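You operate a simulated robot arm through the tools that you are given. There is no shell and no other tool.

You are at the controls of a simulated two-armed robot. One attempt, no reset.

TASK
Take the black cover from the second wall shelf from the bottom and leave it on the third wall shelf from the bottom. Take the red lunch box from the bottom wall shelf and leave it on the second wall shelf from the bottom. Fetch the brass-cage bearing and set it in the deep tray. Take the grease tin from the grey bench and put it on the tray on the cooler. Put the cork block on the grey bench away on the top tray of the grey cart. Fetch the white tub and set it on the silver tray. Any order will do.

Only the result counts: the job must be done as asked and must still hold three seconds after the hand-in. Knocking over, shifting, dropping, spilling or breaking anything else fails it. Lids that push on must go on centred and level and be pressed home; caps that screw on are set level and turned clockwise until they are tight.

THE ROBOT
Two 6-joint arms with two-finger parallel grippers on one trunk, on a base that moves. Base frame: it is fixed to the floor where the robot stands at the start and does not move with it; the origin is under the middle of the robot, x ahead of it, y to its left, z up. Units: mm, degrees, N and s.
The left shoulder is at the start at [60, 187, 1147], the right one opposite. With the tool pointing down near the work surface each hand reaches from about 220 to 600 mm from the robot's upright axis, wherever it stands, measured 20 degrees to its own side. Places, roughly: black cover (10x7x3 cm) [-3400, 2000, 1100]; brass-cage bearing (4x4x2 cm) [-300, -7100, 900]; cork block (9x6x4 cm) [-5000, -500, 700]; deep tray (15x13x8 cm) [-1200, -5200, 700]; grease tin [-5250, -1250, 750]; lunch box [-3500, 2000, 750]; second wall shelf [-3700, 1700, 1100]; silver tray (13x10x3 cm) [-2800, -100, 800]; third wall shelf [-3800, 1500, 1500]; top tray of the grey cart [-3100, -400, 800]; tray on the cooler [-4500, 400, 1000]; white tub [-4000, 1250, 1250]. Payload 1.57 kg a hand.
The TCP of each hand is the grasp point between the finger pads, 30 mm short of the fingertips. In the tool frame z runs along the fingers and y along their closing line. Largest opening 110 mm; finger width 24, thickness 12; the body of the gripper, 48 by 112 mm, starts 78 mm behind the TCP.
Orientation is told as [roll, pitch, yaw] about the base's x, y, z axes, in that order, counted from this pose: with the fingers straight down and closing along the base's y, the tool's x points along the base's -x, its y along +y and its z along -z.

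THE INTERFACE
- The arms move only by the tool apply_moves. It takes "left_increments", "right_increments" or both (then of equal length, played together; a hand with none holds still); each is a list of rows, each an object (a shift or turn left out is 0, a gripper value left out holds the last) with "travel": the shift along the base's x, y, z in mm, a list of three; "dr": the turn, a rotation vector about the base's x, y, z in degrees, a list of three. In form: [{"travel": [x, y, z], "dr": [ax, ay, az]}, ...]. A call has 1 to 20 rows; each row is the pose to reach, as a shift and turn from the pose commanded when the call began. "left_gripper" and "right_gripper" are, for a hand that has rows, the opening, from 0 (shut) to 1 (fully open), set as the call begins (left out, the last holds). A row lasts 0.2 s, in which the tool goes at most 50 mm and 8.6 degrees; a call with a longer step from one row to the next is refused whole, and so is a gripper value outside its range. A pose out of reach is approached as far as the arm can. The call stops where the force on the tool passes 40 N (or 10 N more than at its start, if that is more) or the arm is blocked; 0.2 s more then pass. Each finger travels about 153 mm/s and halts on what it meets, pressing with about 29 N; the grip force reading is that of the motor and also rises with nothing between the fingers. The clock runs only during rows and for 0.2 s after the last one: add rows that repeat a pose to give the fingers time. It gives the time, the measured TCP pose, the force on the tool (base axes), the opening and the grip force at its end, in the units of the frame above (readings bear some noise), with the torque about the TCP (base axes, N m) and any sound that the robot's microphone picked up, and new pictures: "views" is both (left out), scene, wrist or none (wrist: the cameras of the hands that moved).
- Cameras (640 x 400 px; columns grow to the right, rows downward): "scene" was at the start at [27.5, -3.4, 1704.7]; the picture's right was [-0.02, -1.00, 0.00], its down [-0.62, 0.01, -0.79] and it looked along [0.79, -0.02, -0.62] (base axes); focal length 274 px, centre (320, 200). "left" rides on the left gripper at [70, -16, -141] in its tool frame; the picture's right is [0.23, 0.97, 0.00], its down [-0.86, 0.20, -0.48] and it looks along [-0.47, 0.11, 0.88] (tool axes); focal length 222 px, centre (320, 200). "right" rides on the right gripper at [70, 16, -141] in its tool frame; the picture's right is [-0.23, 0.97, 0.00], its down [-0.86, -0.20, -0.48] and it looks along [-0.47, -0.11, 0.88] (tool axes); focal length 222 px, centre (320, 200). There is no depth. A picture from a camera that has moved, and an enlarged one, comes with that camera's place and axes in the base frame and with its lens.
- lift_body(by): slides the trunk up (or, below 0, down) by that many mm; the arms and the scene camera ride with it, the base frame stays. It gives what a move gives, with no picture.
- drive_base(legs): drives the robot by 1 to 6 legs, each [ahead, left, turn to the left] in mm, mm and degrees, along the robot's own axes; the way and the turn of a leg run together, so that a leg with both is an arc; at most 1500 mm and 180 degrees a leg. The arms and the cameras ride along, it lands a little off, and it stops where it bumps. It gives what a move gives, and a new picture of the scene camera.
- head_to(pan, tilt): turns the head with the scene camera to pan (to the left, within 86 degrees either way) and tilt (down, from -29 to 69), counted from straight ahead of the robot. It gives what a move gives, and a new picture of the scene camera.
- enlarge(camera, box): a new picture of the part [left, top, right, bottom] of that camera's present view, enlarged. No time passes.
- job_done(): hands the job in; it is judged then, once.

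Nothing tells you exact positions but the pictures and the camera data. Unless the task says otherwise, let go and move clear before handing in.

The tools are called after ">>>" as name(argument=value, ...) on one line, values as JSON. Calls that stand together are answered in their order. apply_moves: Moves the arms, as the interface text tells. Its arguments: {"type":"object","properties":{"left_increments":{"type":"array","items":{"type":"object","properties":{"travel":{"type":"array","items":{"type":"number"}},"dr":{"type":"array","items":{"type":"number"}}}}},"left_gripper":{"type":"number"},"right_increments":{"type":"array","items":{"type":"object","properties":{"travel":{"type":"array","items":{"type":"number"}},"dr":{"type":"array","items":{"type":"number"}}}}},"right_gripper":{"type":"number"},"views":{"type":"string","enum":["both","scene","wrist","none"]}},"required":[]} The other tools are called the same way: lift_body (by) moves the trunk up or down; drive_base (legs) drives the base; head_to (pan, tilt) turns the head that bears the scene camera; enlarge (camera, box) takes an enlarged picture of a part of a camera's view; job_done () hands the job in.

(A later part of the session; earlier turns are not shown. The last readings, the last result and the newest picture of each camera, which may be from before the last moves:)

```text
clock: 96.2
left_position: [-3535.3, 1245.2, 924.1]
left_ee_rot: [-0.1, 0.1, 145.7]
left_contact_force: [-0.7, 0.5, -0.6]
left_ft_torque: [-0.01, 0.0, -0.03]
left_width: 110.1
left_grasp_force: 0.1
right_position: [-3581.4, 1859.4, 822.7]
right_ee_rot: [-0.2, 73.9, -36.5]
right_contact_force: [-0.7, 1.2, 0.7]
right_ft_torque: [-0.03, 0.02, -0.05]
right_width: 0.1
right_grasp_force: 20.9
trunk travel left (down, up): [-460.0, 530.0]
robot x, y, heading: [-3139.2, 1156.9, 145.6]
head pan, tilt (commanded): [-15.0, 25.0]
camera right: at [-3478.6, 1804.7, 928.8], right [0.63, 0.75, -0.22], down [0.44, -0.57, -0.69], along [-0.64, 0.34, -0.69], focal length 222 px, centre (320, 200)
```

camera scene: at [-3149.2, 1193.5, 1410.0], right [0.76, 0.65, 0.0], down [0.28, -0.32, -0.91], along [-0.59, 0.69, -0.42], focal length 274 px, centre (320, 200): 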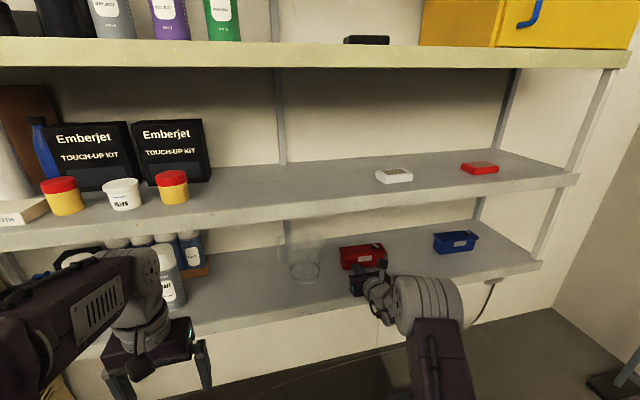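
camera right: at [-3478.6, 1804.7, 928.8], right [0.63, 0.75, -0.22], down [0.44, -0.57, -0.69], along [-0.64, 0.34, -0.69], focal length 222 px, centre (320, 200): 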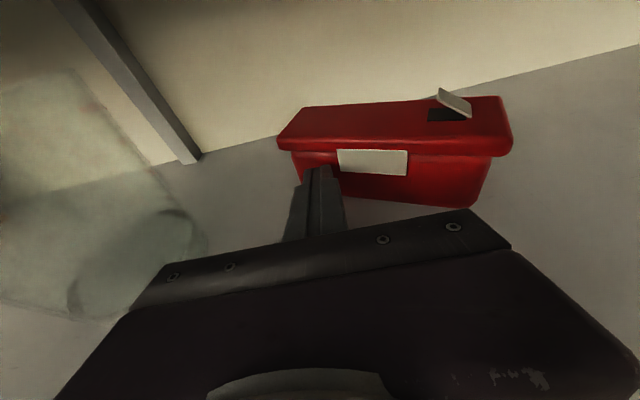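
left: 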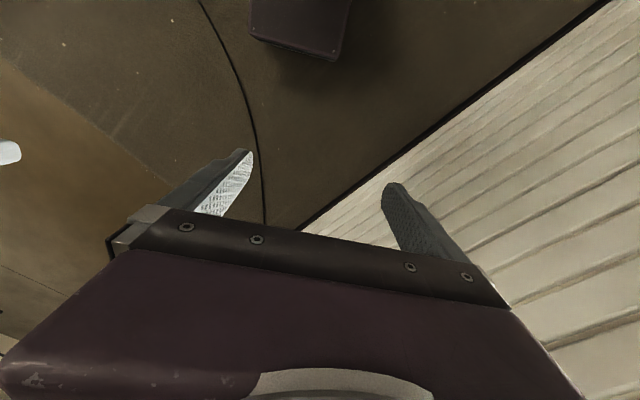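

The box has swung about 28°. I push another 45 mm.

>>> apply_moves(right_increments=[{"travel": [-8.2, 5.8, 0]}, {"travel": [-16.3, 11.6, 0]}, {"travel": [-24.5, 17.3, 0]}, {"travel": [-32.6, 23.1, 0]}, {"travel": [-36.7, 26, 0]}, {"travel": [-36.7, 26, 0]}], views="both")

```text
clock: 97.6
left_position: [-3535.4, 1243.7, 924.2]
left_ee_rot: [0.1, 0.1, 145.6]
left_contact_force: [-0.5, 0.2, 0.0]
left_ft_torque: [0.0, 0.0, -0.02]
left_width: 109.9
left_grasp_force: 0.1
right_position: [-3618.0, 1885.7, 823.2]
right_ee_rot: [-0.3, 74.0, -36.5]
right_contact_force: [-0.3, -1.5, 1.5]
right_ft_torque: [0.01, 0.0, -0.02]
right_width: 0.0
right_grasp_force: 21.5
trunk travel left (down, up): [-460.0, 530.0]
robot x, y, heading: [-3144.5, 1156.6, 145.8]
head pan, tilt (commanded): [-15.0, 25.0]
camera scene: at [-3148.3, 1192.8, 1410.1], right [0.76, 0.65, 0.0], down [0.28, -0.32, -0.91], along [-0.59, 0.69, -0.42], focal length 274 px, centre (320, 200)
camera right: at [-3514.7, 1830.4, 929.4], right [0.63, 0.75, -0.22], down [0.44, -0.57, -0.69], along [-0.64, 0.34, -0.69], focal length 222 px, centre (320, 200)
```

scene: 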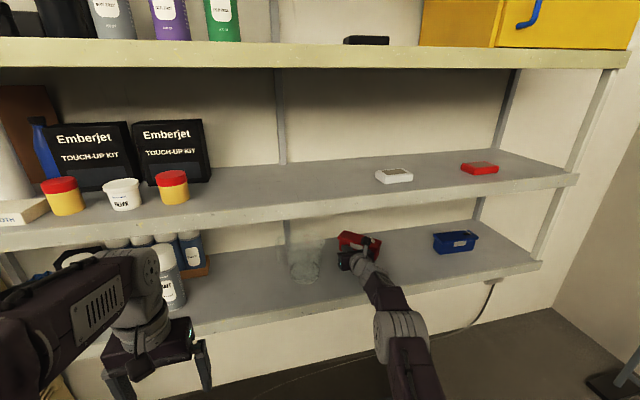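
right: 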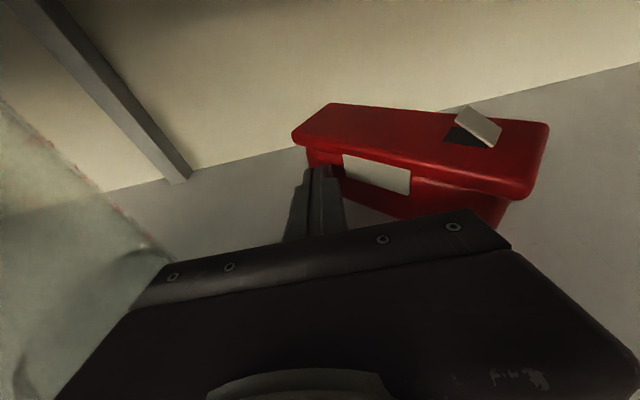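

The box now stands at roughly 45°, its right end toward me. I back out, then turn the right hand to point left-forward along the box.

>>> drive_base(legs=[[-260, 0, 0]])

>>> apply_moves(right_increments=[{"travel": [4, -31, 0], "dr": [0, 0, 6.1]}, {"travel": [8, -62, 0], "dr": [0, 0, 12.3]}, {"travel": [12, -92, 0], "dr": [0, 0, 18.5]}, {"travel": [15, -123, 0], "dr": [0, 0, 24.6]}, {"travel": [19, -154, 0], "dr": [0, 0, 30.8]}, {"travel": [23, -185, 0], "dr": [0, 0, 37]}, {"travel": [27, -215, 0], "dr": [0, 0, 43.1]}, {"travel": [30.7, -246, 0], "dr": [0, 0, 49.3]}, {"travel": [30.7, -246, 0], "dr": [0, 0, 49.3]}], right_gripper=1, views="both")

```text
clock: 99.5
left_position: [-3321.9, 1099.7, 926.3]
left_ee_rot: [0.0, 0.0, 145.6]
left_contact_force: [-0.5, -0.8, 0.2]
left_ft_torque: [0.01, 0.03, 0.01]
left_width: 110.0
left_grasp_force: 0.0
right_position: [-3405.1, 1739.5, 824.4]
right_ee_rot: [-0.3, 74.2, -36.5]
right_contact_force: [-0.7, -1.2, 0.2]
right_ft_torque: [-0.02, -0.01, 0.03]
right_width: 0.0
right_grasp_force: 21.0
trunk travel left (down, up): [-460.0, 530.0]
robot x, y, heading: [-2925.2, 1015.9, 145.7]
head pan, tilt (commanded): [-15.0, 25.0]
camera scene: at [-2933.8, 1046.7, 1410.1], right [0.76, 0.65, 0.0], down [0.28, -0.32, -0.91], along [-0.59, 0.69, -0.42], focal length 274 px, centre (320, 200)
```

scene: 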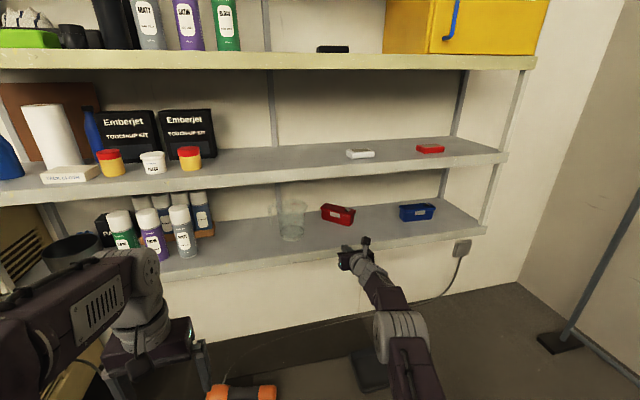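

```text
clock: 101.5
left_position: [-3321.9, 1099.0, 925.9]
left_ee_rot: [0.0, -0.1, 145.7]
left_contact_force: [-0.5, -0.5, 0.1]
left_ft_torque: [-0.01, 0.0, -0.04]
left_width: 109.9
left_grasp_force: 0.0
right_position: [-3373.8, 1493.9, 824.9]
right_ee_rot: [-0.4, 74.0, 12.8]
right_contact_force: [0.4, 0.5, 0.3]
right_ft_torque: [0.0, 0.01, -0.01]
right_width: 109.9
right_grasp_force: 0.0
trunk travel left (down, up): [-460.0, 530.0]
robot x, y, heading: [-2922.6, 1015.8, 145.7]
head pan, tilt (commanded): [-15.0, 25.0]
camera scene: at [-2934.7, 1047.5, 1410.1], right [0.76, 0.65, 0.0], down [0.28, -0.32, -0.91], along [-0.59, 0.69, -0.42], focal length 274 px, centre (320, 200)
camera right: at [-3264.2, 1535.3, 929.8], right [-0.16, 0.96, -0.22], down [0.72, -0.04, -0.69], along [-0.67, -0.27, -0.69], focal length 222 px, centre (320, 200)
```

scene: 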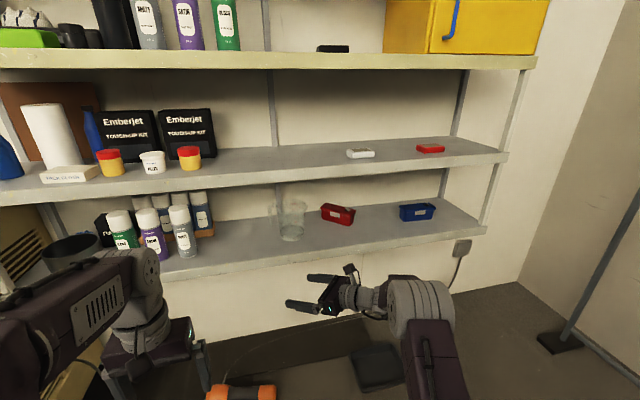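
right: 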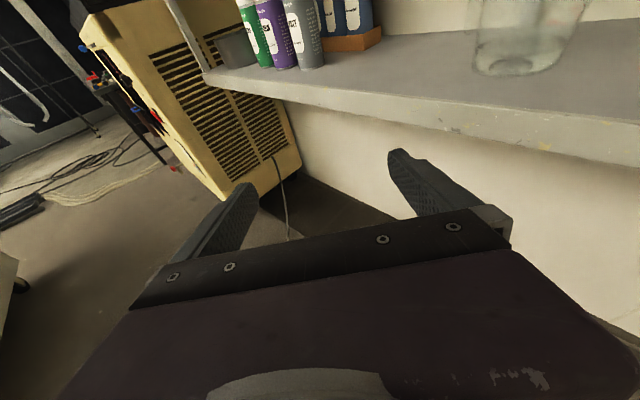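

The hand points left-forward as planned. I zoom the lunch box to measure its pose.

>>> enlarge(camera="scene", box=[260, 170, 450, 290])

```text
3.33 times, centred on (355, 230) of scene
camera zoom: at [-2934.7, 1047.5, 1410.1], right [0.76, 0.65, 0.0], down [0.28, -0.32, -0.91], along [-0.59, 0.69, -0.42], focal length 915 px, centre (203, 100)
```

zoom: 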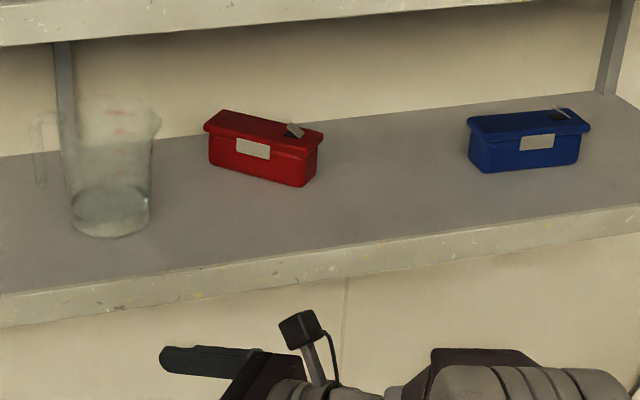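

Target grip point is about (-3574, 1956). I shift right 364 mm, then forward 250 mm and check.

>>> drive_base(legs=[[0, -364, 0], [250, 0, 0]])

>>> apply_moves(right_increments=[{"travel": [0, 0, 0]}], views="wrist")

```text
clock: 105.2
left_position: [-3323.3, 1544.0, 925.0]
left_ee_rot: [-0.1, 0.2, 145.7]
left_contact_force: [0.3, 1.1, -0.9]
left_ft_torque: [-0.02, -0.05, 0.01]
left_width: 110.0
left_grasp_force: 0.0
right_position: [-3375.4, 1936.5, 823.9]
right_ee_rot: [-0.4, 73.9, 12.7]
right_contact_force: [-0.6, 0.7, 0.4]
right_ft_torque: [0.01, 0.0, 0.01]
right_width: 109.9
right_grasp_force: 0.1
trunk travel left (down, up): [-460.0, 530.0]
robot x, y, heading: [-2925.3, 1461.0, 145.7]
head pan, tilt (commanded): [-15.0, 25.0]
camera scene: at [-2936.3, 1492.5, 1410.0], right [0.76, 0.65, 0.0], down [0.28, -0.32, -0.91], along [-0.59, 0.69, -0.42], focal length 274 px, centre (320, 200)
```

scene: 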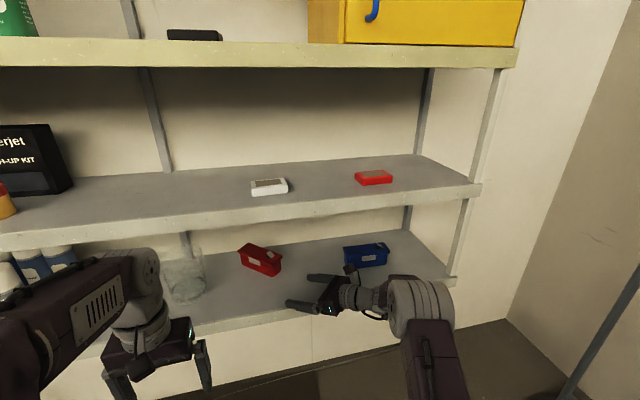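

```text
clock: 105.6
left_position: [-3322.2, 1543.8, 924.8]
left_ee_rot: [0.0, 0.1, 145.8]
left_contact_force: [0.3, -0.5, 0.4]
left_ft_torque: [0.04, -0.01, -0.02]
left_width: 109.9
left_grasp_force: 0.0
right_position: [-3375.7, 1936.5, 824.5]
right_ee_rot: [-0.3, 74.1, 12.8]
right_contact_force: [0.0, 0.4, -0.4]
right_ft_torque: [0.01, -0.01, 0.04]
right_width: 110.3
right_grasp_force: 0.1
trunk travel left (down, up): [-460.0, 530.0]
robot x, y, heading: [-2925.1, 1457.3, 145.9]
head pan, tilt (commanded): [-15.0, 25.0]
camera right: at [-3265.3, 1979.9, 929.9], right [-0.16, 0.96, -0.22], down [0.72, -0.04, -0.69], along [-0.67, -0.27, -0.69], focal length 222 px, centre (320, 200)
```

right: 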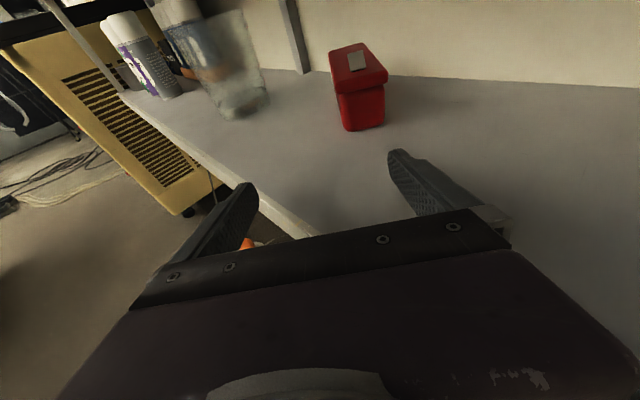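

>>> enlarge(camera="right", box=[270, 20, 450, 140])

```text
3.33 times, centred on (360, 80) of right
camera zoom: at [-3265.3, 1979.9, 929.9], right [-0.16, 0.96, -0.22], down [0.72, -0.04, -0.69], along [-0.67, -0.27, -0.69], focal length 740 px, centre (187, 600)
```

zoom: 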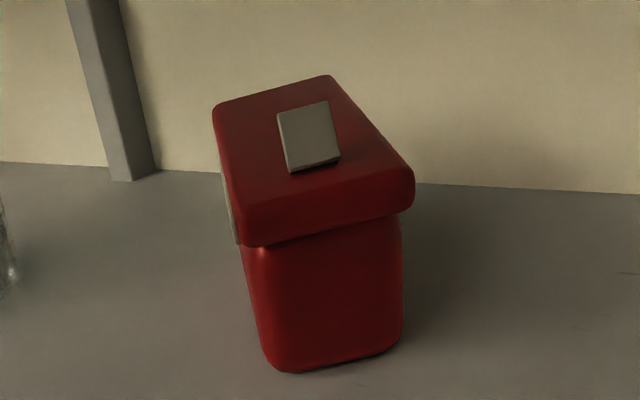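

The long axis points to about 191°, nearly matching the hand. I drive forward 80 mm so the hand lines up with the box's end, and flatten the tilt a bit.

>>> drive_base(legs=[[80, 0, 0]])

>>> apply_moves(right_increments=[{"travel": [0, 0, -8], "dr": [-0.7, 2.9, -1]}, {"travel": [0, 0, -18], "dr": [-1.36, 5.84, -2]}, {"travel": [0, 0, -18], "dr": [-1.36, 5.84, -2]}], views="wrist")

>>> enlarge(camera="right", box=[200, 60, 480, 235])

```text
clock: 106.7
left_position: [-3389.6, 1588.0, 924.2]
left_ee_rot: [0.0, 0.0, 145.7]
left_contact_force: [-0.3, 1.5, 0.4]
left_ft_torque: [-0.03, -0.06, -0.01]
left_width: 110.0
left_grasp_force: 0.0
right_position: [-3439.8, 1982.8, 824.8]
right_ee_rot: [-0.5, 74.0, 12.6]
right_contact_force: [0.0, -0.4, 0.8]
right_ft_torque: [0.0, 0.02, 0.02]
right_width: 110.0
right_grasp_force: 0.2
trunk travel left (down, up): [-460.0, 530.0]
robot x, y, heading: [-2994.2, 1500.5, 145.7]
head pan, tilt (commanded): [-15.0, 25.0]
camera scene: at [-3002.2, 1537.4, 1410.0], right [0.76, 0.65, 0.0], down [0.28, -0.32, -0.91], along [-0.59, 0.69, -0.42], focal length 274 px, centre (320, 200)
```

scene: 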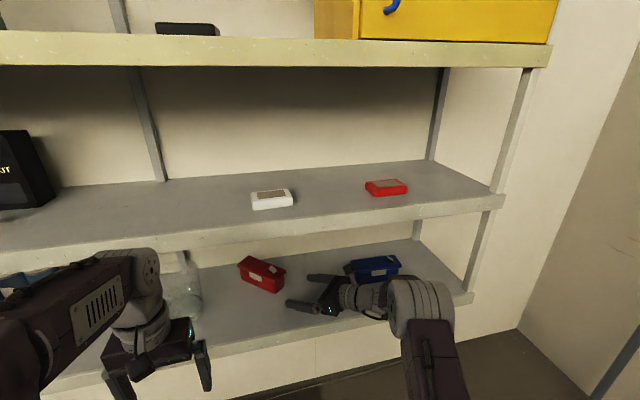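

```text
clock: 107.5
left_position: [-3387.1, 1587.3, 924.8]
left_ee_rot: [0.0, -0.2, 145.7]
left_contact_force: [0.6, 0.9, 0.7]
left_ft_torque: [0.01, 0.0, -0.02]
left_width: 109.9
left_grasp_force: 0.0
right_position: [-3439.7, 1981.7, 810.0]
right_ee_rot: [0.9, 80.4, 11.7]
right_contact_force: [-5.0, 8.9, 25.8]
right_ft_torque: [0.3, -2.13, 0.77]
right_width: 109.9
right_grasp_force: 0.0
trunk travel left (down, up): [-460.0, 530.0]
robot x, y, heading: [-2990.6, 1505.0, 145.7]
head pan, tilt (commanded): [-15.0, 25.0]
camera right: at [-3317.7, 2022.3, 902.5], right [-0.15, 0.96, -0.22], down [0.64, -0.08, -0.76], along [-0.75, -0.26, -0.61], focal length 222 px, centre (320, 200)
```

right: 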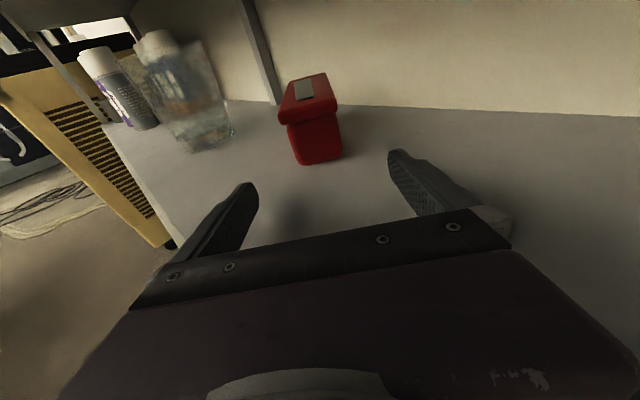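

```text
2.29 times, centred on (340, 148) of right
camera zoom: at [-3317.7, 2022.3, 902.5], right [-0.15, 0.96, -0.22], down [0.64, -0.08, -0.76], along [-0.75, -0.26, -0.61], focal length 508 px, centre (274, 320)
```

zoom: 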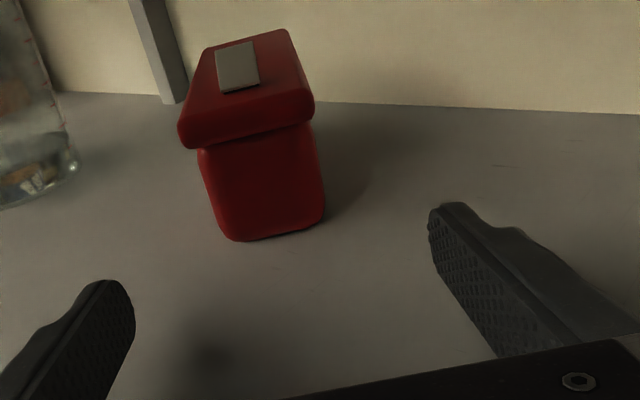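

The gripper body is pressing on something at the shelf's front edge (a slight lip), so I raise it, use a bit more tilt, and advance along the box's axis at greater height before lowering.

>>> apply_moves(right_increments=[{"travel": [0, 0, 18], "dr": [0.64, -3.34, 0]}, {"travel": [-25, -5, 20], "dr": [0.64, -3.34, 0]}, {"travel": [-55, -11, 20], "dr": [0.64, -3.34, 0]}, {"travel": [-85, -17, 20], "dr": [0.64, -3.34, 0]}, {"travel": [-100, -20.3, 20], "dr": [0.64, -3.34, 0]}, {"travel": [-100, -20.3, 20], "dr": [0.64, -3.34, 0]}], views="wrist")

>>> enlarge(camera="right", box=[200, 60, 480, 235])

```text
clock: 108.9
left_position: [-3388.1, 1587.7, 924.5]
left_ee_rot: [0.0, 0.0, 145.7]
left_contact_force: [1.2, 0.6, 0.5]
left_ft_torque: [-0.04, 0.01, 0.0]
left_width: 110.0
left_grasp_force: 0.1
right_position: [-3539.0, 1961.2, 825.9]
right_ee_rot: [-0.9, 76.5, 10.2]
right_contact_force: [0.2, 0.6, -0.4]
right_ft_torque: [-0.05, -0.02, -0.02]
right_width: 110.1
right_grasp_force: 0.1
trunk travel left (down, up): [-460.0, 530.0]
robot x, y, heading: [-2993.9, 1501.7, 145.8]
head pan, tilt (commanded): [-15.0, 25.0]
camera right: at [-3424.1, 2001.2, 925.9], right [-0.13, 0.97, -0.22], down [0.69, -0.07, -0.72], along [-0.71, -0.25, -0.66], focal length 222 px, centre (320, 200)
```

right: 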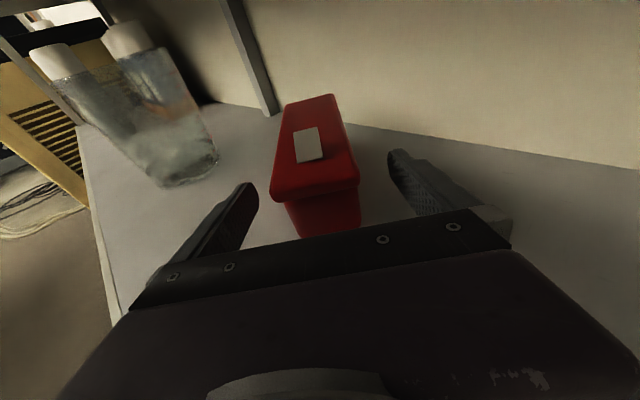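

```text
2.29 times, centred on (340, 148) of right
camera zoom: at [-3424.1, 2001.2, 925.9], right [-0.13, 0.97, -0.22], down [0.69, -0.07, -0.72], along [-0.71, -0.25, -0.66], focal length 508 px, centre (274, 320)
```

zoom: 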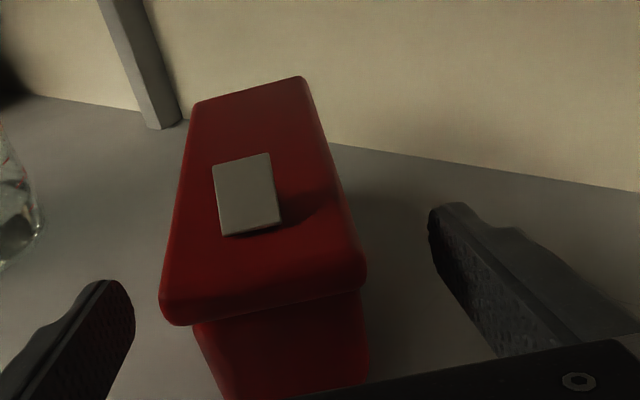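

Well aligned. I advance 43 mm more, a touch left, then lower to grip the body below the lid rim.

>>> apply_moves(right_increments=[{"travel": [-15, -6, 0]}, {"travel": [-30, -10, 0]}, {"travel": [-42.5, -13.5, 0]}, {"travel": [-42.5, -13.5, -8]}, {"travel": [-42.5, -13.5, -16]}, {"travel": [-42.5, -13.5, -21]}, {"travel": [-42.5, -13.5, -21]}], views="wrist")

>>> enlarge(camera="right", box=[200, 60, 480, 235])

```text
clock: 110.5
left_position: [-3387.9, 1589.1, 923.9]
left_ee_rot: [0.0, -0.1, 145.8]
left_contact_force: [-0.3, -0.2, 0.7]
left_ft_torque: [0.01, 0.03, 0.02]
left_width: 109.8
left_grasp_force: 0.1
right_position: [-3583.3, 1948.9, 804.1]
right_ee_rot: [-0.8, 76.5, 10.1]
right_contact_force: [0.7, 0.4, -0.4]
right_ft_torque: [0.0, 0.02, 0.01]
right_width: 109.7
right_grasp_force: 0.1
trunk travel left (down, up): [-460.0, 530.0]
robot x, y, heading: [-2991.1, 1500.4, 145.8]
head pan, tilt (commanded): [-15.0, 25.0]
camera right: at [-3466.9, 1987.8, 905.0], right [-0.13, 0.97, -0.22], down [0.69, -0.07, -0.72], along [-0.71, -0.25, -0.66], focal length 222 px, centre (320, 200)
```

right: 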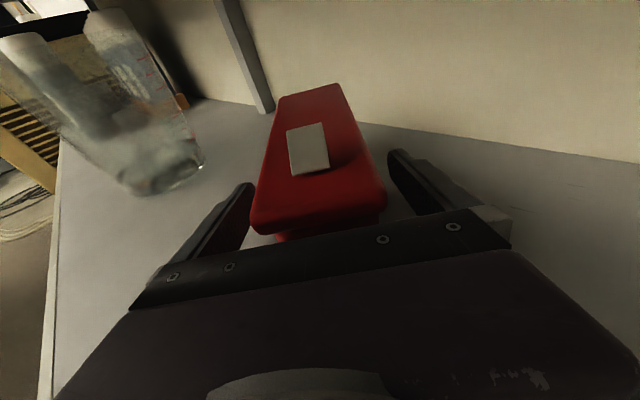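

```text
2.29 times, centred on (340, 148) of right
camera zoom: at [-3466.9, 1987.8, 905.0], right [-0.13, 0.97, -0.22], down [0.69, -0.07, -0.72], along [-0.71, -0.25, -0.66], focal length 508 px, centre (274, 320)
```

zoom: 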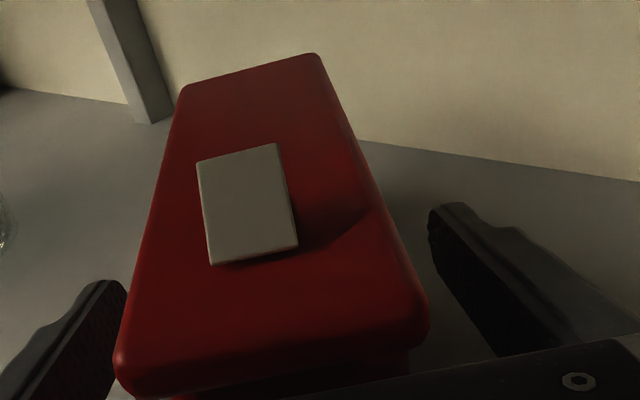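

The fingers straddle the box body. I close the gripper.

>>> apply_moves(right_increments=[{"travel": [0, 0, 0]}, {"travel": [0, 0, 0]}, {"travel": [0, 0, 0]}, {"travel": [0, 0, 0]}], right_gripper=0, views="wrist")

```text
clock: 111.5
left_position: [-3388.4, 1587.8, 925.0]
left_ee_rot: [0.0, 0.0, 145.7]
left_contact_force: [0.4, -0.5, 0.4]
left_ft_torque: [-0.02, 0.0, -0.01]
left_width: 109.8
left_grasp_force: 0.0
right_position: [-3582.5, 1948.1, 805.0]
right_ee_rot: [-1.0, 76.6, 10.3]
right_contact_force: [0.7, 0.4, 0.3]
right_ft_torque: [0.13, 0.11, -0.11]
right_width: 54.9
right_grasp_force: 29.0
trunk travel left (down, up): [-460.0, 530.0]
robot x, y, heading: [-2992.0, 1500.3, 145.5]
head pan, tilt (commanded): [-15.0, 25.0]
camera right: at [-3466.8, 1988.1, 905.1], right [-0.13, 0.97, -0.22], down [0.69, -0.07, -0.72], along [-0.71, -0.25, -0.66], focal length 222 px, centre (320, 200)
```

right: 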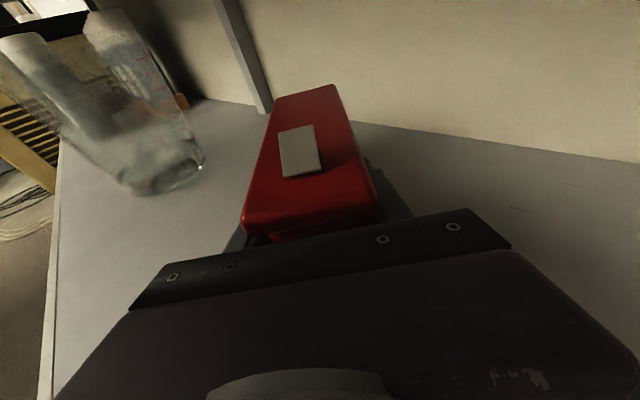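

Gripped at 55 mm. I lift 40 mm and back out straight.

>>> apply_moves(right_increments=[{"travel": [0, 0, 10]}, {"travel": [0, 0, 22]}, {"travel": [0, 0, 40]}, {"travel": [0, 0, 40]}], views="wrist")

>>> drive_base(legs=[[-340, 0, 0]])

```text
clock: 112.5
left_position: [-3388.2, 1589.2, 923.6]
left_ee_rot: [0.1, 0.1, 145.6]
left_contact_force: [-0.2, 0.8, 0.8]
left_ft_torque: [-0.02, 0.02, -0.03]
left_width: 110.1
left_grasp_force: 0.0
right_position: [-3583.2, 1948.8, 845.2]
right_ee_rot: [-1.1, 76.5, 9.9]
right_contact_force: [0.0, 0.4, -4.1]
right_ft_torque: [0.01, -0.07, 0.01]
right_width: 55.0
right_grasp_force: 28.7
trunk travel left (down, up): [-460.0, 530.0]
robot x, y, heading: [-2991.3, 1501.7, 145.7]
head pan, tilt (commanded): [-15.0, 25.0]
camera right: at [-3467.3, 1989.3, 945.9], right [-0.13, 0.96, -0.23], down [0.69, -0.07, -0.72], along [-0.71, -0.25, -0.66], focal length 222 px, centre (320, 200)
```

right: 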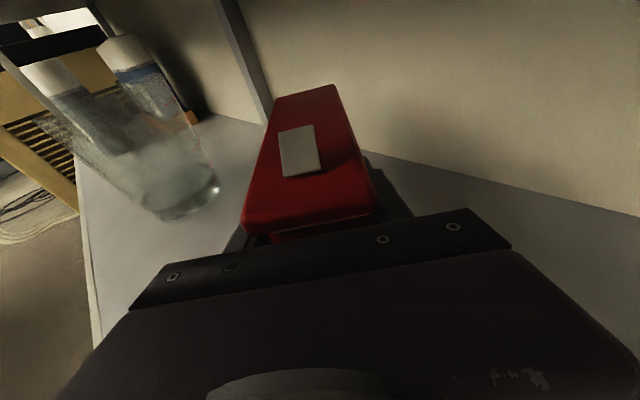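

```text
clock: 114.8
left_position: [-3098.1, 1391.8, 925.3]
left_ee_rot: [-0.1, -0.1, 145.6]
left_contact_force: [1.0, -0.2, 0.9]
left_ft_torque: [0.02, 0.03, -0.03]
left_width: 110.1
left_grasp_force: 0.0
right_position: [-3293.2, 1752.0, 847.0]
right_ee_rot: [-0.8, 76.6, 10.1]
right_contact_force: [1.2, -0.4, -3.2]
right_ft_torque: [0.0, -0.12, -0.03]
right_width: 54.8
right_grasp_force: 28.8
trunk travel left (down, up): [-460.0, 530.0]
robot x, y, heading: [-2703.9, 1304.1, 145.8]
head pan, tilt (commanded): [-15.0, 25.0]
camera scene: at [-2711.5, 1339.1, 1410.1], right [0.76, 0.65, 0.0], down [0.28, -0.32, -0.91], along [-0.59, 0.69, -0.42], focal length 274 px, centre (320, 200)
```

scene: 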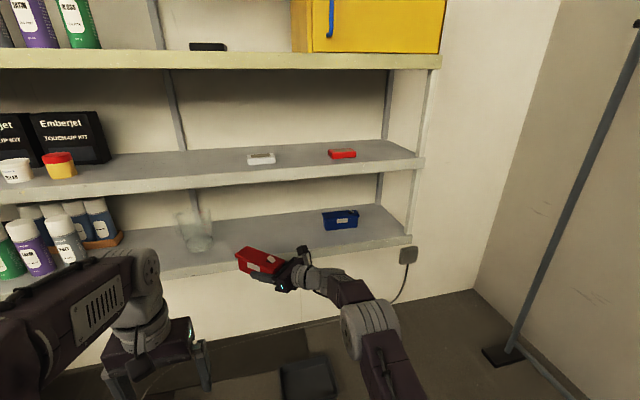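

The lunch box is held clear of the shelf. I raise the trunk 340 mm, move left 220 mm and forward toward the free space on the second shelf.

>>> lift_body(by=345)

>>> drive_base(legs=[[0, 220, 0]])

>>> drive_base(legs=[[240, 0, 0]])

>>> apply_moves(right_increments=[{"travel": [0, 0, 0]}], views="wrist")

```text
clock: 118.2
left_position: [-3100.2, 1391.8, 1269.2]
left_ee_rot: [0.0, 0.1, 145.6]
left_contact_force: [0.1, -0.6, 0.6]
left_ft_torque: [0.0, -0.03, 0.04]
left_width: 110.2
left_grasp_force: 0.0
right_position: [-3293.8, 1752.2, 1189.9]
right_ee_rot: [-1.1, 76.5, 10.1]
right_contact_force: [-0.6, 0.2, -4.0]
right_ft_torque: [0.05, -0.08, 0.01]
right_width: 55.0
right_grasp_force: 29.0
trunk travel left (down, up): [-805.0, 185.0]
robot x, y, heading: [-2701.1, 1302.8, 146.0]
head pan, tilt (commanded): [-15.0, 25.0]
```

```text
clock: 119.8
left_position: [-3220.7, 1211.6, 1269.8]
left_ee_rot: [0.1, 0.1, 145.8]
left_contact_force: [0.5, -0.3, -0.3]
left_ft_torque: [-0.05, 0.02, -0.02]
left_width: 110.0
left_grasp_force: 0.1
right_position: [-3416.5, 1571.6, 1189.8]
right_ee_rot: [-1.4, 76.6, 9.8]
right_contact_force: [-0.3, 0.1, -3.7]
right_ft_torque: [-0.01, -0.05, 0.02]
right_width: 55.2
right_grasp_force: 28.0
trunk travel left (down, up): [-805.0, 185.0]
robot x, y, heading: [-2822.6, 1126.1, 145.8]
head pan, tilt (commanded): [-15.0, 25.0]
camera scene: at [-2833.2, 1162.3, 1755.0], right [0.76, 0.65, 0.0], down [0.28, -0.32, -0.91], along [-0.59, 0.68, -0.42], focal length 274 px, centre (320, 200)
```

scene: 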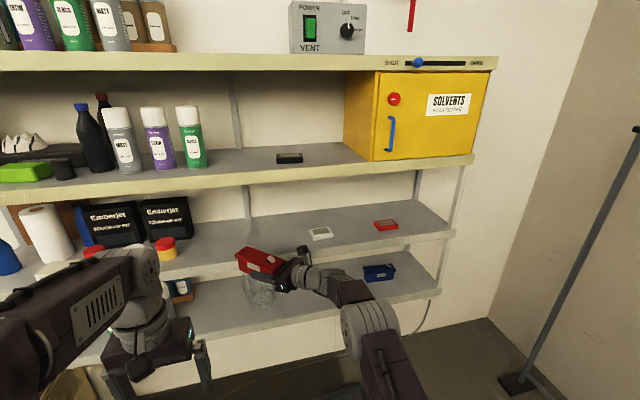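

```text
clock: 121.6
left_position: [-3416.5, 1340.8, 1269.9]
left_ee_rot: [0.0, 0.1, 146.0]
left_contact_force: [0.9, 0.8, -0.2]
left_ft_torque: [-0.01, 0.02, 0.01]
left_width: 110.1
left_grasp_force: 0.1
right_position: [-3612.1, 1700.9, 1192.0]
right_ee_rot: [-0.7, 76.5, 10.5]
right_contact_force: [-0.2, -0.9, -3.7]
right_ft_torque: [0.01, -0.09, -0.01]
right_width: 54.9
right_grasp_force: 29.4
trunk travel left (down, up): [-805.0, 185.0]
robot x, y, heading: [-3020.9, 1258.7, 145.9]
head pan, tilt (commanded): [-15.0, 25.0]
camera scene: at [-3028.9, 1291.0, 1755.1], right [0.75, 0.66, 0.0], down [0.28, -0.32, -0.91], along [-0.59, 0.68, -0.42], focal length 274 px, centre (320, 200)
```

scene: 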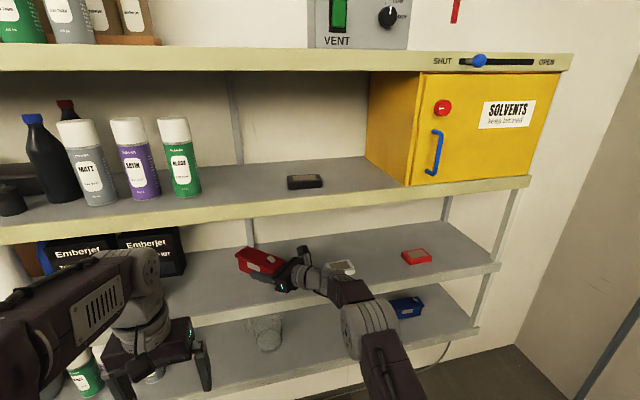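

```text
clock: 122.0
left_position: [-3418.2, 1341.5, 1269.5]
left_ee_rot: [0.0, 0.2, 146.0]
left_contact_force: [0.9, -0.4, 0.6]
left_ft_torque: [0.0, 0.01, 0.0]
left_width: 109.8
left_grasp_force: 0.1
right_position: [-3614.0, 1701.7, 1191.1]
right_ee_rot: [-1.1, 76.5, 10.3]
right_contact_force: [-0.7, 1.0, -4.6]
right_ft_torque: [0.06, -0.08, -0.03]
right_width: 55.0
right_grasp_force: 29.0
trunk travel left (down, up): [-805.0, 185.0]
robot x, y, heading: [-3019.6, 1258.0, 145.9]
head pan, tilt (commanded): [-15.0, 25.0]
camera right: at [-3498.6, 1741.9, 1290.9], right [-0.14, 0.96, -0.23], down [0.69, -0.07, -0.72], along [-0.71, -0.26, -0.66], focal length 222 px, centre (320, 200)
```

right: 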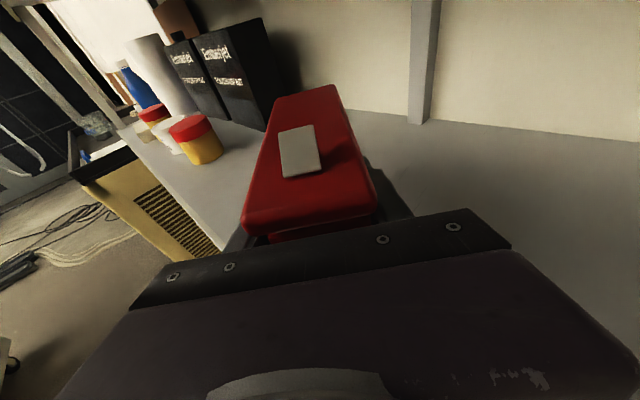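

I move 55 mm further in with the base, then lower.

>>> drive_base(legs=[[58, 0, 0]])

>>> apply_moves(right_increments=[{"travel": [0, 0, -12]}, {"travel": [0, 0, -24]}, {"travel": [0, 0, -36]}, {"travel": [0, 0, -36]}], views="wrist")

```text
clock: 123.0
left_position: [-3459.1, 1369.2, 1271.7]
left_ee_rot: [-0.1, -0.3, 145.9]
left_contact_force: [1.5, -0.2, 0.3]
left_ft_torque: [0.06, 0.03, 0.0]
left_width: 110.0
left_grasp_force: 0.0
right_position: [-3655.8, 1729.6, 1194.4]
right_ee_rot: [0.2, 76.8, 11.5]
right_contact_force: [1.0, -1.2, -4.1]
right_ft_torque: [0.03, -0.1, -0.02]
right_width: 55.2
right_grasp_force: 28.9
trunk travel left (down, up): [-805.0, 185.0]
robot x, y, heading: [-3067.5, 1288.8, 145.9]
head pan, tilt (commanded): [-15.0, 25.0]
camera scene: at [-3069.9, 1318.1, 1755.3], right [0.76, 0.66, 0.0], down [0.27, -0.32, -0.91], along [-0.6, 0.69, -0.42], focal length 274 px, centre (320, 200)
```

scene: 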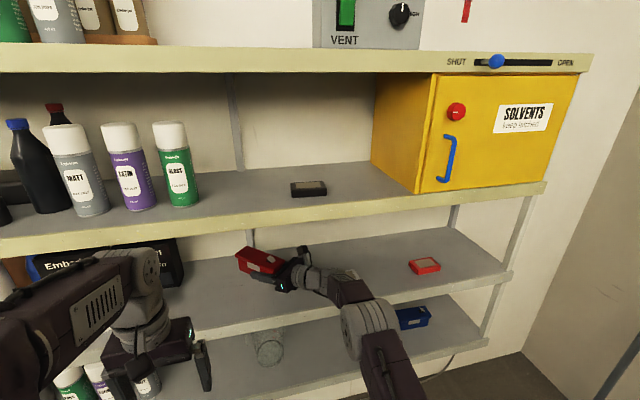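

```text
clock: 124.0
left_position: [-3465.6, 1374.4, 1270.0]
left_ee_rot: [0.0, 0.1, 146.0]
left_contact_force: [0.2, 0.5, 0.6]
left_ft_torque: [-0.01, 0.0, 0.01]
left_width: 110.0
left_grasp_force: 0.0
right_position: [-3662.0, 1733.9, 1154.0]
right_ee_rot: [-1.0, 76.6, 10.3]
right_contact_force: [-0.4, 0.1, -3.8]
right_ft_torque: [0.02, -0.12, 0.0]
right_width: 54.8
right_grasp_force: 29.1
trunk travel left (down, up): [-805.0, 185.0]
robot x, y, heading: [-3067.8, 1289.2, 145.9]
head pan, tilt (commanded): [-15.0, 25.0]
camera right: at [-3546.6, 1775.5, 1254.4], right [-0.14, 0.96, -0.22], down [0.69, -0.07, -0.72], along [-0.71, -0.26, -0.66], focal length 222 px, centre (320, 200)
```

right: 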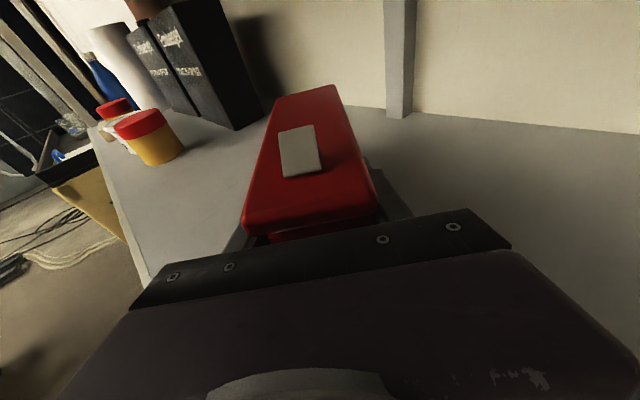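

>>> apply_moves(right_increments=[{"travel": [0, 0, -4]}, {"travel": [0, 0, -8]}, {"travel": [0, 0, -10]}, {"travel": [0, 0, -10]}], views="none")

>>> apply_moves(right_increments=[{"travel": [0, 0, -2]}, {"travel": [0, 0, -3]}, {"travel": [0, 0, -3]}], views="none")

```text
clock: 125.0
left_position: [-3465.0, 1373.4, 1269.9]
left_ee_rot: [0.1, 0.1, 146.0]
left_contact_force: [0.1, -0.8, 0.4]
left_ft_torque: [0.01, 0.05, 0.03]
left_width: 109.9
left_grasp_force: 0.1
right_position: [-3660.6, 1733.8, 1145.0]
right_ee_rot: [-0.9, 76.6, 10.4]
right_contact_force: [-0.8, 0.7, -3.3]
right_ft_torque: [0.01, -0.01, 0.03]
right_width: 55.0
right_grasp_force: 28.5
trunk travel left (down, up): [-805.0, 185.0]
robot x, y, heading: [-3069.6, 1291.1, 146.0]
head pan, tilt (commanded): [-15.0, 25.0]
```

```text
clock: 125.8
left_position: [-3465.5, 1373.5, 1269.8]
left_ee_rot: [0.0, -0.1, 146.0]
left_contact_force: [0.3, -0.2, 0.2]
left_ft_torque: [0.03, 0.02, 0.01]
left_width: 110.0
left_grasp_force: 0.0
right_position: [-3659.8, 1734.8, 1144.8]
right_ee_rot: [-0.3, 76.8, 11.0]
right_contact_force: [-4.9, 4.1, 11.8]
right_ft_torque: [0.52, -0.75, 0.32]
right_width: 54.9
right_grasp_force: 29.1
trunk travel left (down, up): [-805.0, 185.0]
robot x, y, heading: [-3065.5, 1286.4, 146.1]
head pan, tilt (commanded): [-15.0, 25.0]
```

Contact. I ease off slightly and open the fingers.

>>> apply_moves(right_increments=[{"travel": [0, 0, 1.5]}, {"travel": [0, 0, 1.5]}], views="none")

>>> apply_moves(right_increments=[{"travel": [0, 0, 0]}, {"travel": [0, 0, 0]}, {"travel": [0, 0, 0]}, {"travel": [0, 0, 0]}], right_gripper=1, views="wrist")

```text
clock: 126.3
left_position: [-3464.3, 1373.1, 1269.9]
left_ee_rot: [0.0, 0.0, 146.0]
left_contact_force: [0.1, -0.7, 1.1]
left_ft_torque: [0.0, -0.04, 0.03]
left_width: 109.8
left_grasp_force: 0.1
right_position: [-3660.1, 1734.1, 1146.1]
right_ee_rot: [-0.6, 76.7, 10.7]
right_contact_force: [-4.3, 2.9, 10.0]
right_ft_torque: [0.54, -0.07, 0.18]
right_width: 54.8
right_grasp_force: 29.3
trunk travel left (down, up): [-805.0, 185.0]
robot x, y, heading: [-3063.9, 1289.1, 146.1]
head pan, tilt (commanded): [-15.0, 25.0]
```

```text
clock: 127.3
left_position: [-3464.9, 1371.9, 1269.4]
left_ee_rot: [0.0, 0.0, 146.1]
left_contact_force: [-0.4, 0.1, 1.0]
left_ft_torque: [0.01, -0.01, -0.02]
left_width: 110.0
left_grasp_force: 0.0
right_position: [-3659.7, 1733.2, 1145.3]
right_ee_rot: [-0.6, 76.6, 10.6]
right_contact_force: [-3.6, 2.4, 10.5]
right_ft_torque: [0.42, -0.85, 0.28]
right_width: 109.9
right_grasp_force: 0.1
trunk travel left (down, up): [-805.0, 185.0]
robot x, y, heading: [-3068.3, 1290.7, 145.8]
head pan, tilt (commanded): [-15.0, 25.0]
camera right: at [-3545.0, 1773.9, 1244.8], right [-0.14, 0.96, -0.22], down [0.69, -0.07, -0.72], along [-0.71, -0.25, -0.66], focal length 222 px, centre (320, 200)
```

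right: 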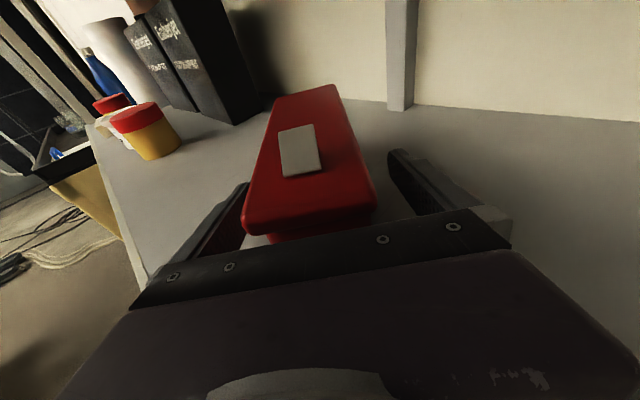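

Released and the box stands still. I raise the hand clear and back away, then check.

>>> apply_moves(right_increments=[{"travel": [0, 0, 8]}, {"travel": [0, 0, 25]}, {"travel": [0, 0, 50]}, {"travel": [0, 0, 70]}, {"travel": [0, 0, 70]}], views="wrist")

>>> drive_base(legs=[[-300, 0, 0]])

>>> head_to(pan=0, tilt=20)

```text
clock: 128.6
left_position: [-3464.9, 1373.4, 1269.9]
left_ee_rot: [0.0, -0.1, 145.9]
left_contact_force: [-0.1, -0.5, -1.1]
left_ft_torque: [0.0, -0.01, -0.01]
left_width: 109.9
left_grasp_force: 0.0
right_position: [-3660.0, 1736.0, 1213.8]
right_ee_rot: [-0.9, 76.5, 10.4]
right_contact_force: [0.2, 0.3, 0.1]
right_ft_torque: [-0.02, -0.01, 0.01]
right_width: 110.1
right_grasp_force: 0.0
trunk travel left (down, up): [-805.0, 185.0]
robot x, y, heading: [-3067.7, 1291.7, 145.9]
head pan, tilt (commanded): [-15.0, 25.0]
camera right: at [-3544.8, 1775.4, 1313.4], right [-0.14, 0.96, -0.22], down [0.69, -0.07, -0.72], along [-0.71, -0.25, -0.66], focal length 222 px, centre (320, 200)
```

right: 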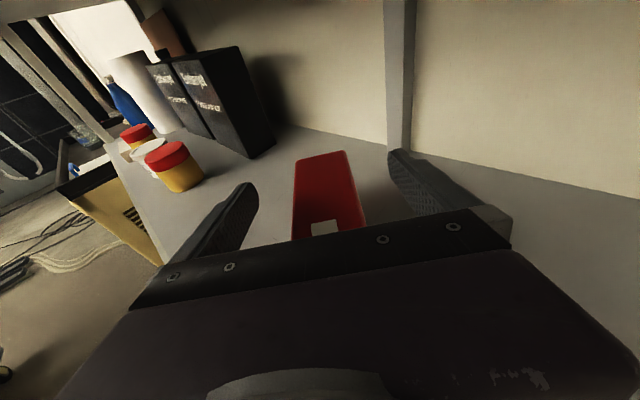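

```text
clock: 130.6
left_position: [-3217.3, 1208.5, 1269.3]
left_ee_rot: [0.0, 0.0, 145.7]
left_contact_force: [-0.1, -0.4, -0.1]
left_ft_torque: [0.0, -0.04, -0.04]
left_width: 110.0
left_grasp_force: 0.1
right_position: [-3412.1, 1570.3, 1211.8]
right_ee_rot: [-1.2, 76.4, 10.0]
right_contact_force: [0.1, 0.6, -0.1]
right_ft_torque: [0.0, 0.01, 0.01]
right_width: 109.7
right_grasp_force: 0.0
trunk travel left (down, up): [-805.0, 185.0]
robot x, y, heading: [-2819.1, 1121.7, 145.7]
head pan, tilt (commanded): [-15.0, 25.0]
camera scene: at [-2831.3, 1156.6, 1755.0], right [0.76, 0.65, 0.0], down [0.28, -0.32, -0.91], along [-0.59, 0.69, -0.42], focal length 274 px, centre (320, 200)
```

scene: 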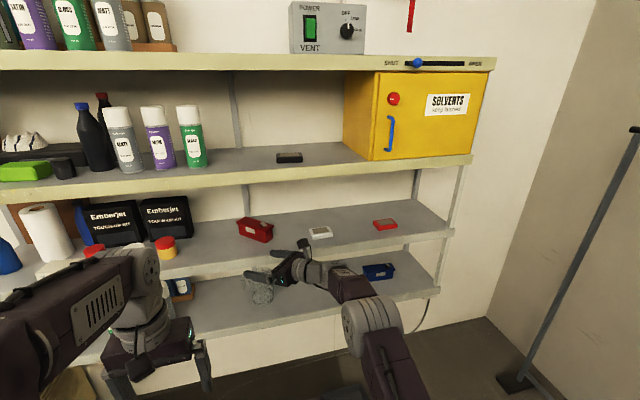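

```text
clock: 131.4
left_position: [-3215.8, 1206.7, 1271.2]
left_ee_rot: [0.0, 0.0, 145.7]
left_contact_force: [-1.1, -0.4, 0.2]
left_ft_torque: [0.0, 0.04, 0.03]
left_width: 110.0
left_grasp_force: 0.0
right_position: [-3409.1, 1568.7, 1213.7]
right_ee_rot: [-0.8, 76.7, 10.2]
right_contact_force: [-0.5, 1.1, 0.8]
right_ft_torque: [0.0, 0.01, 0.0]
right_width: 109.9
right_grasp_force: 0.1
trunk travel left (down, up): [-805.0, 185.0]
robot x, y, heading: [-2818.6, 1120.6, 146.0]
head pan, tilt (commanded): [0.0, 20.0]
camera scene: at [-2845.1, 1137.1, 1763.2], right [0.56, 0.83, 0.0], down [0.28, -0.19, -0.94], along [-0.78, 0.53, -0.34], focal length 274 px, centre (320, 200)
```

scene: 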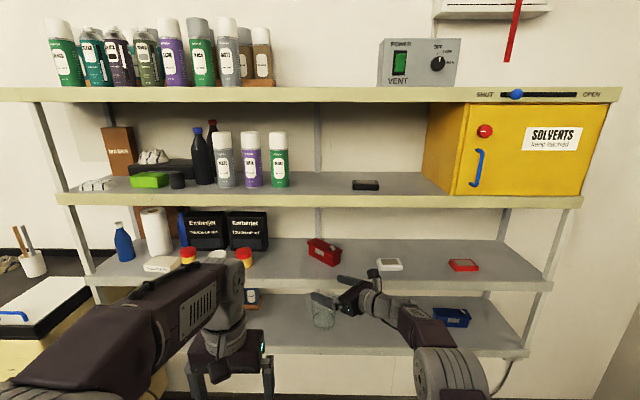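

Lunch box and black cover are placed. Next the white tub (FILLER) on the second shelf; I'll use the left hand. I swing the right hand back to the outside and bring the left hand to point forward.

>>> apply_moves(right_increments=[{"travel": [23, 24, 0], "dr": [0, 0, -5]}, {"travel": [46, 47, 0], "dr": [0, 0, -10]}, {"travel": [68, 71, 0], "dr": [0, 0, -15]}, {"travel": [91, 94, 0], "dr": [0, 0, -20]}, {"travel": [114, 118, 0], "dr": [0, 0, -25]}, {"travel": [137, 141, 0], "dr": [0, 0, -30]}, {"travel": [160, 165, 0], "dr": [0, 0, -35]}, {"travel": [183, 189, 0], "dr": [0, 0, -40]}, {"travel": [205, 212, 0], "dr": [0, 0, -45]}], left_increments=[{"travel": [-35.6, 6.9, -3.3], "dr": [4.69, 6.88, 0]}, {"travel": [-71.3, 13.8, -6.6], "dr": [9.39, 13.76, 0]}, {"travel": [-107, 20.7, -10], "dr": [14.1, 20.6, 0]}, {"travel": [-142.6, 27.6, -13.3], "dr": [18.8, 27.5, 0]}, {"travel": [-178.2, 34.4, -16.6], "dr": [23.5, 34.4, 0]}, {"travel": [-213.9, 41.3, -20], "dr": [28.2, 41.3, 0]}, {"travel": [-249.5, 48.2, -23.3], "dr": [32.9, 48.2, 0]}, {"travel": [-285.2, 55.1, -26.6], "dr": [37.6, 55, 0]}, {"travel": [-320.8, 62, -30], "dr": [42.3, 61.9, 0]}], left_gripper=1, views="both")

```text
clock: 133.4
left_position: [-3539.7, 1272.4, 1236.6]
left_ee_rot: [0.1, -74.9, 145.7]
left_contact_force: [-0.1, 0.0, 0.2]
left_ft_torque: [0.0, 0.0, 0.0]
left_width: 109.9
left_grasp_force: 0.0
left hand out of reach, approached as far as the arm can: row 6, 7
right_position: [-3205.1, 1782.1, 1213.7]
right_ee_rot: [-0.7, 76.5, -34.8]
right_contact_force: [0.5, -0.3, 0.2]
right_ft_torque: [-0.01, -0.04, 0.02]
right_width: 110.0
right_grasp_force: 0.0
trunk travel left (down, up): [-805.0, 185.0]
robot x, y, heading: [-2817.7, 1124.8, 146.0]
head pan, tilt (commanded): [0.0, 20.0]
camera scene: at [-2848.9, 1138.1, 1763.1], right [0.56, 0.83, 0.0], down [0.28, -0.19, -0.94], along [-0.78, 0.53, -0.34], focal length 274 px, centre (320, 200)
camera right: at [-3096.8, 1728.8, 1312.8], right [0.59, 0.78, -0.22], down [0.44, -0.54, -0.72], along [-0.68, 0.33, -0.66], focal length 222 px, centre (320, 200)
camera left: at [-3402.1, 1200.2, 1206.0], right [-0.5, -0.84, -0.22], down [0.09, -0.3, 0.95], along [-0.86, 0.46, 0.22], focal length 222 px, centre (320, 200)
```

scene: 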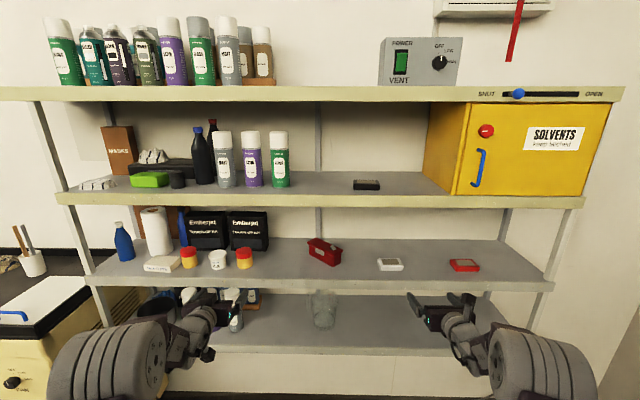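
right: 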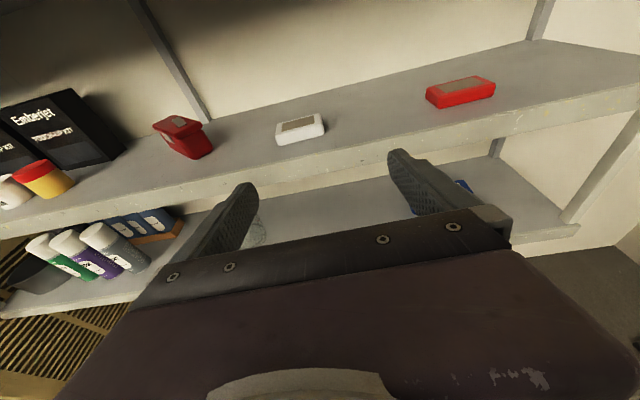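
left: 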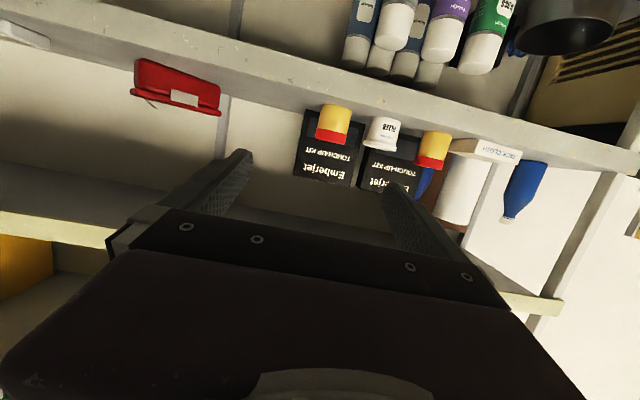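

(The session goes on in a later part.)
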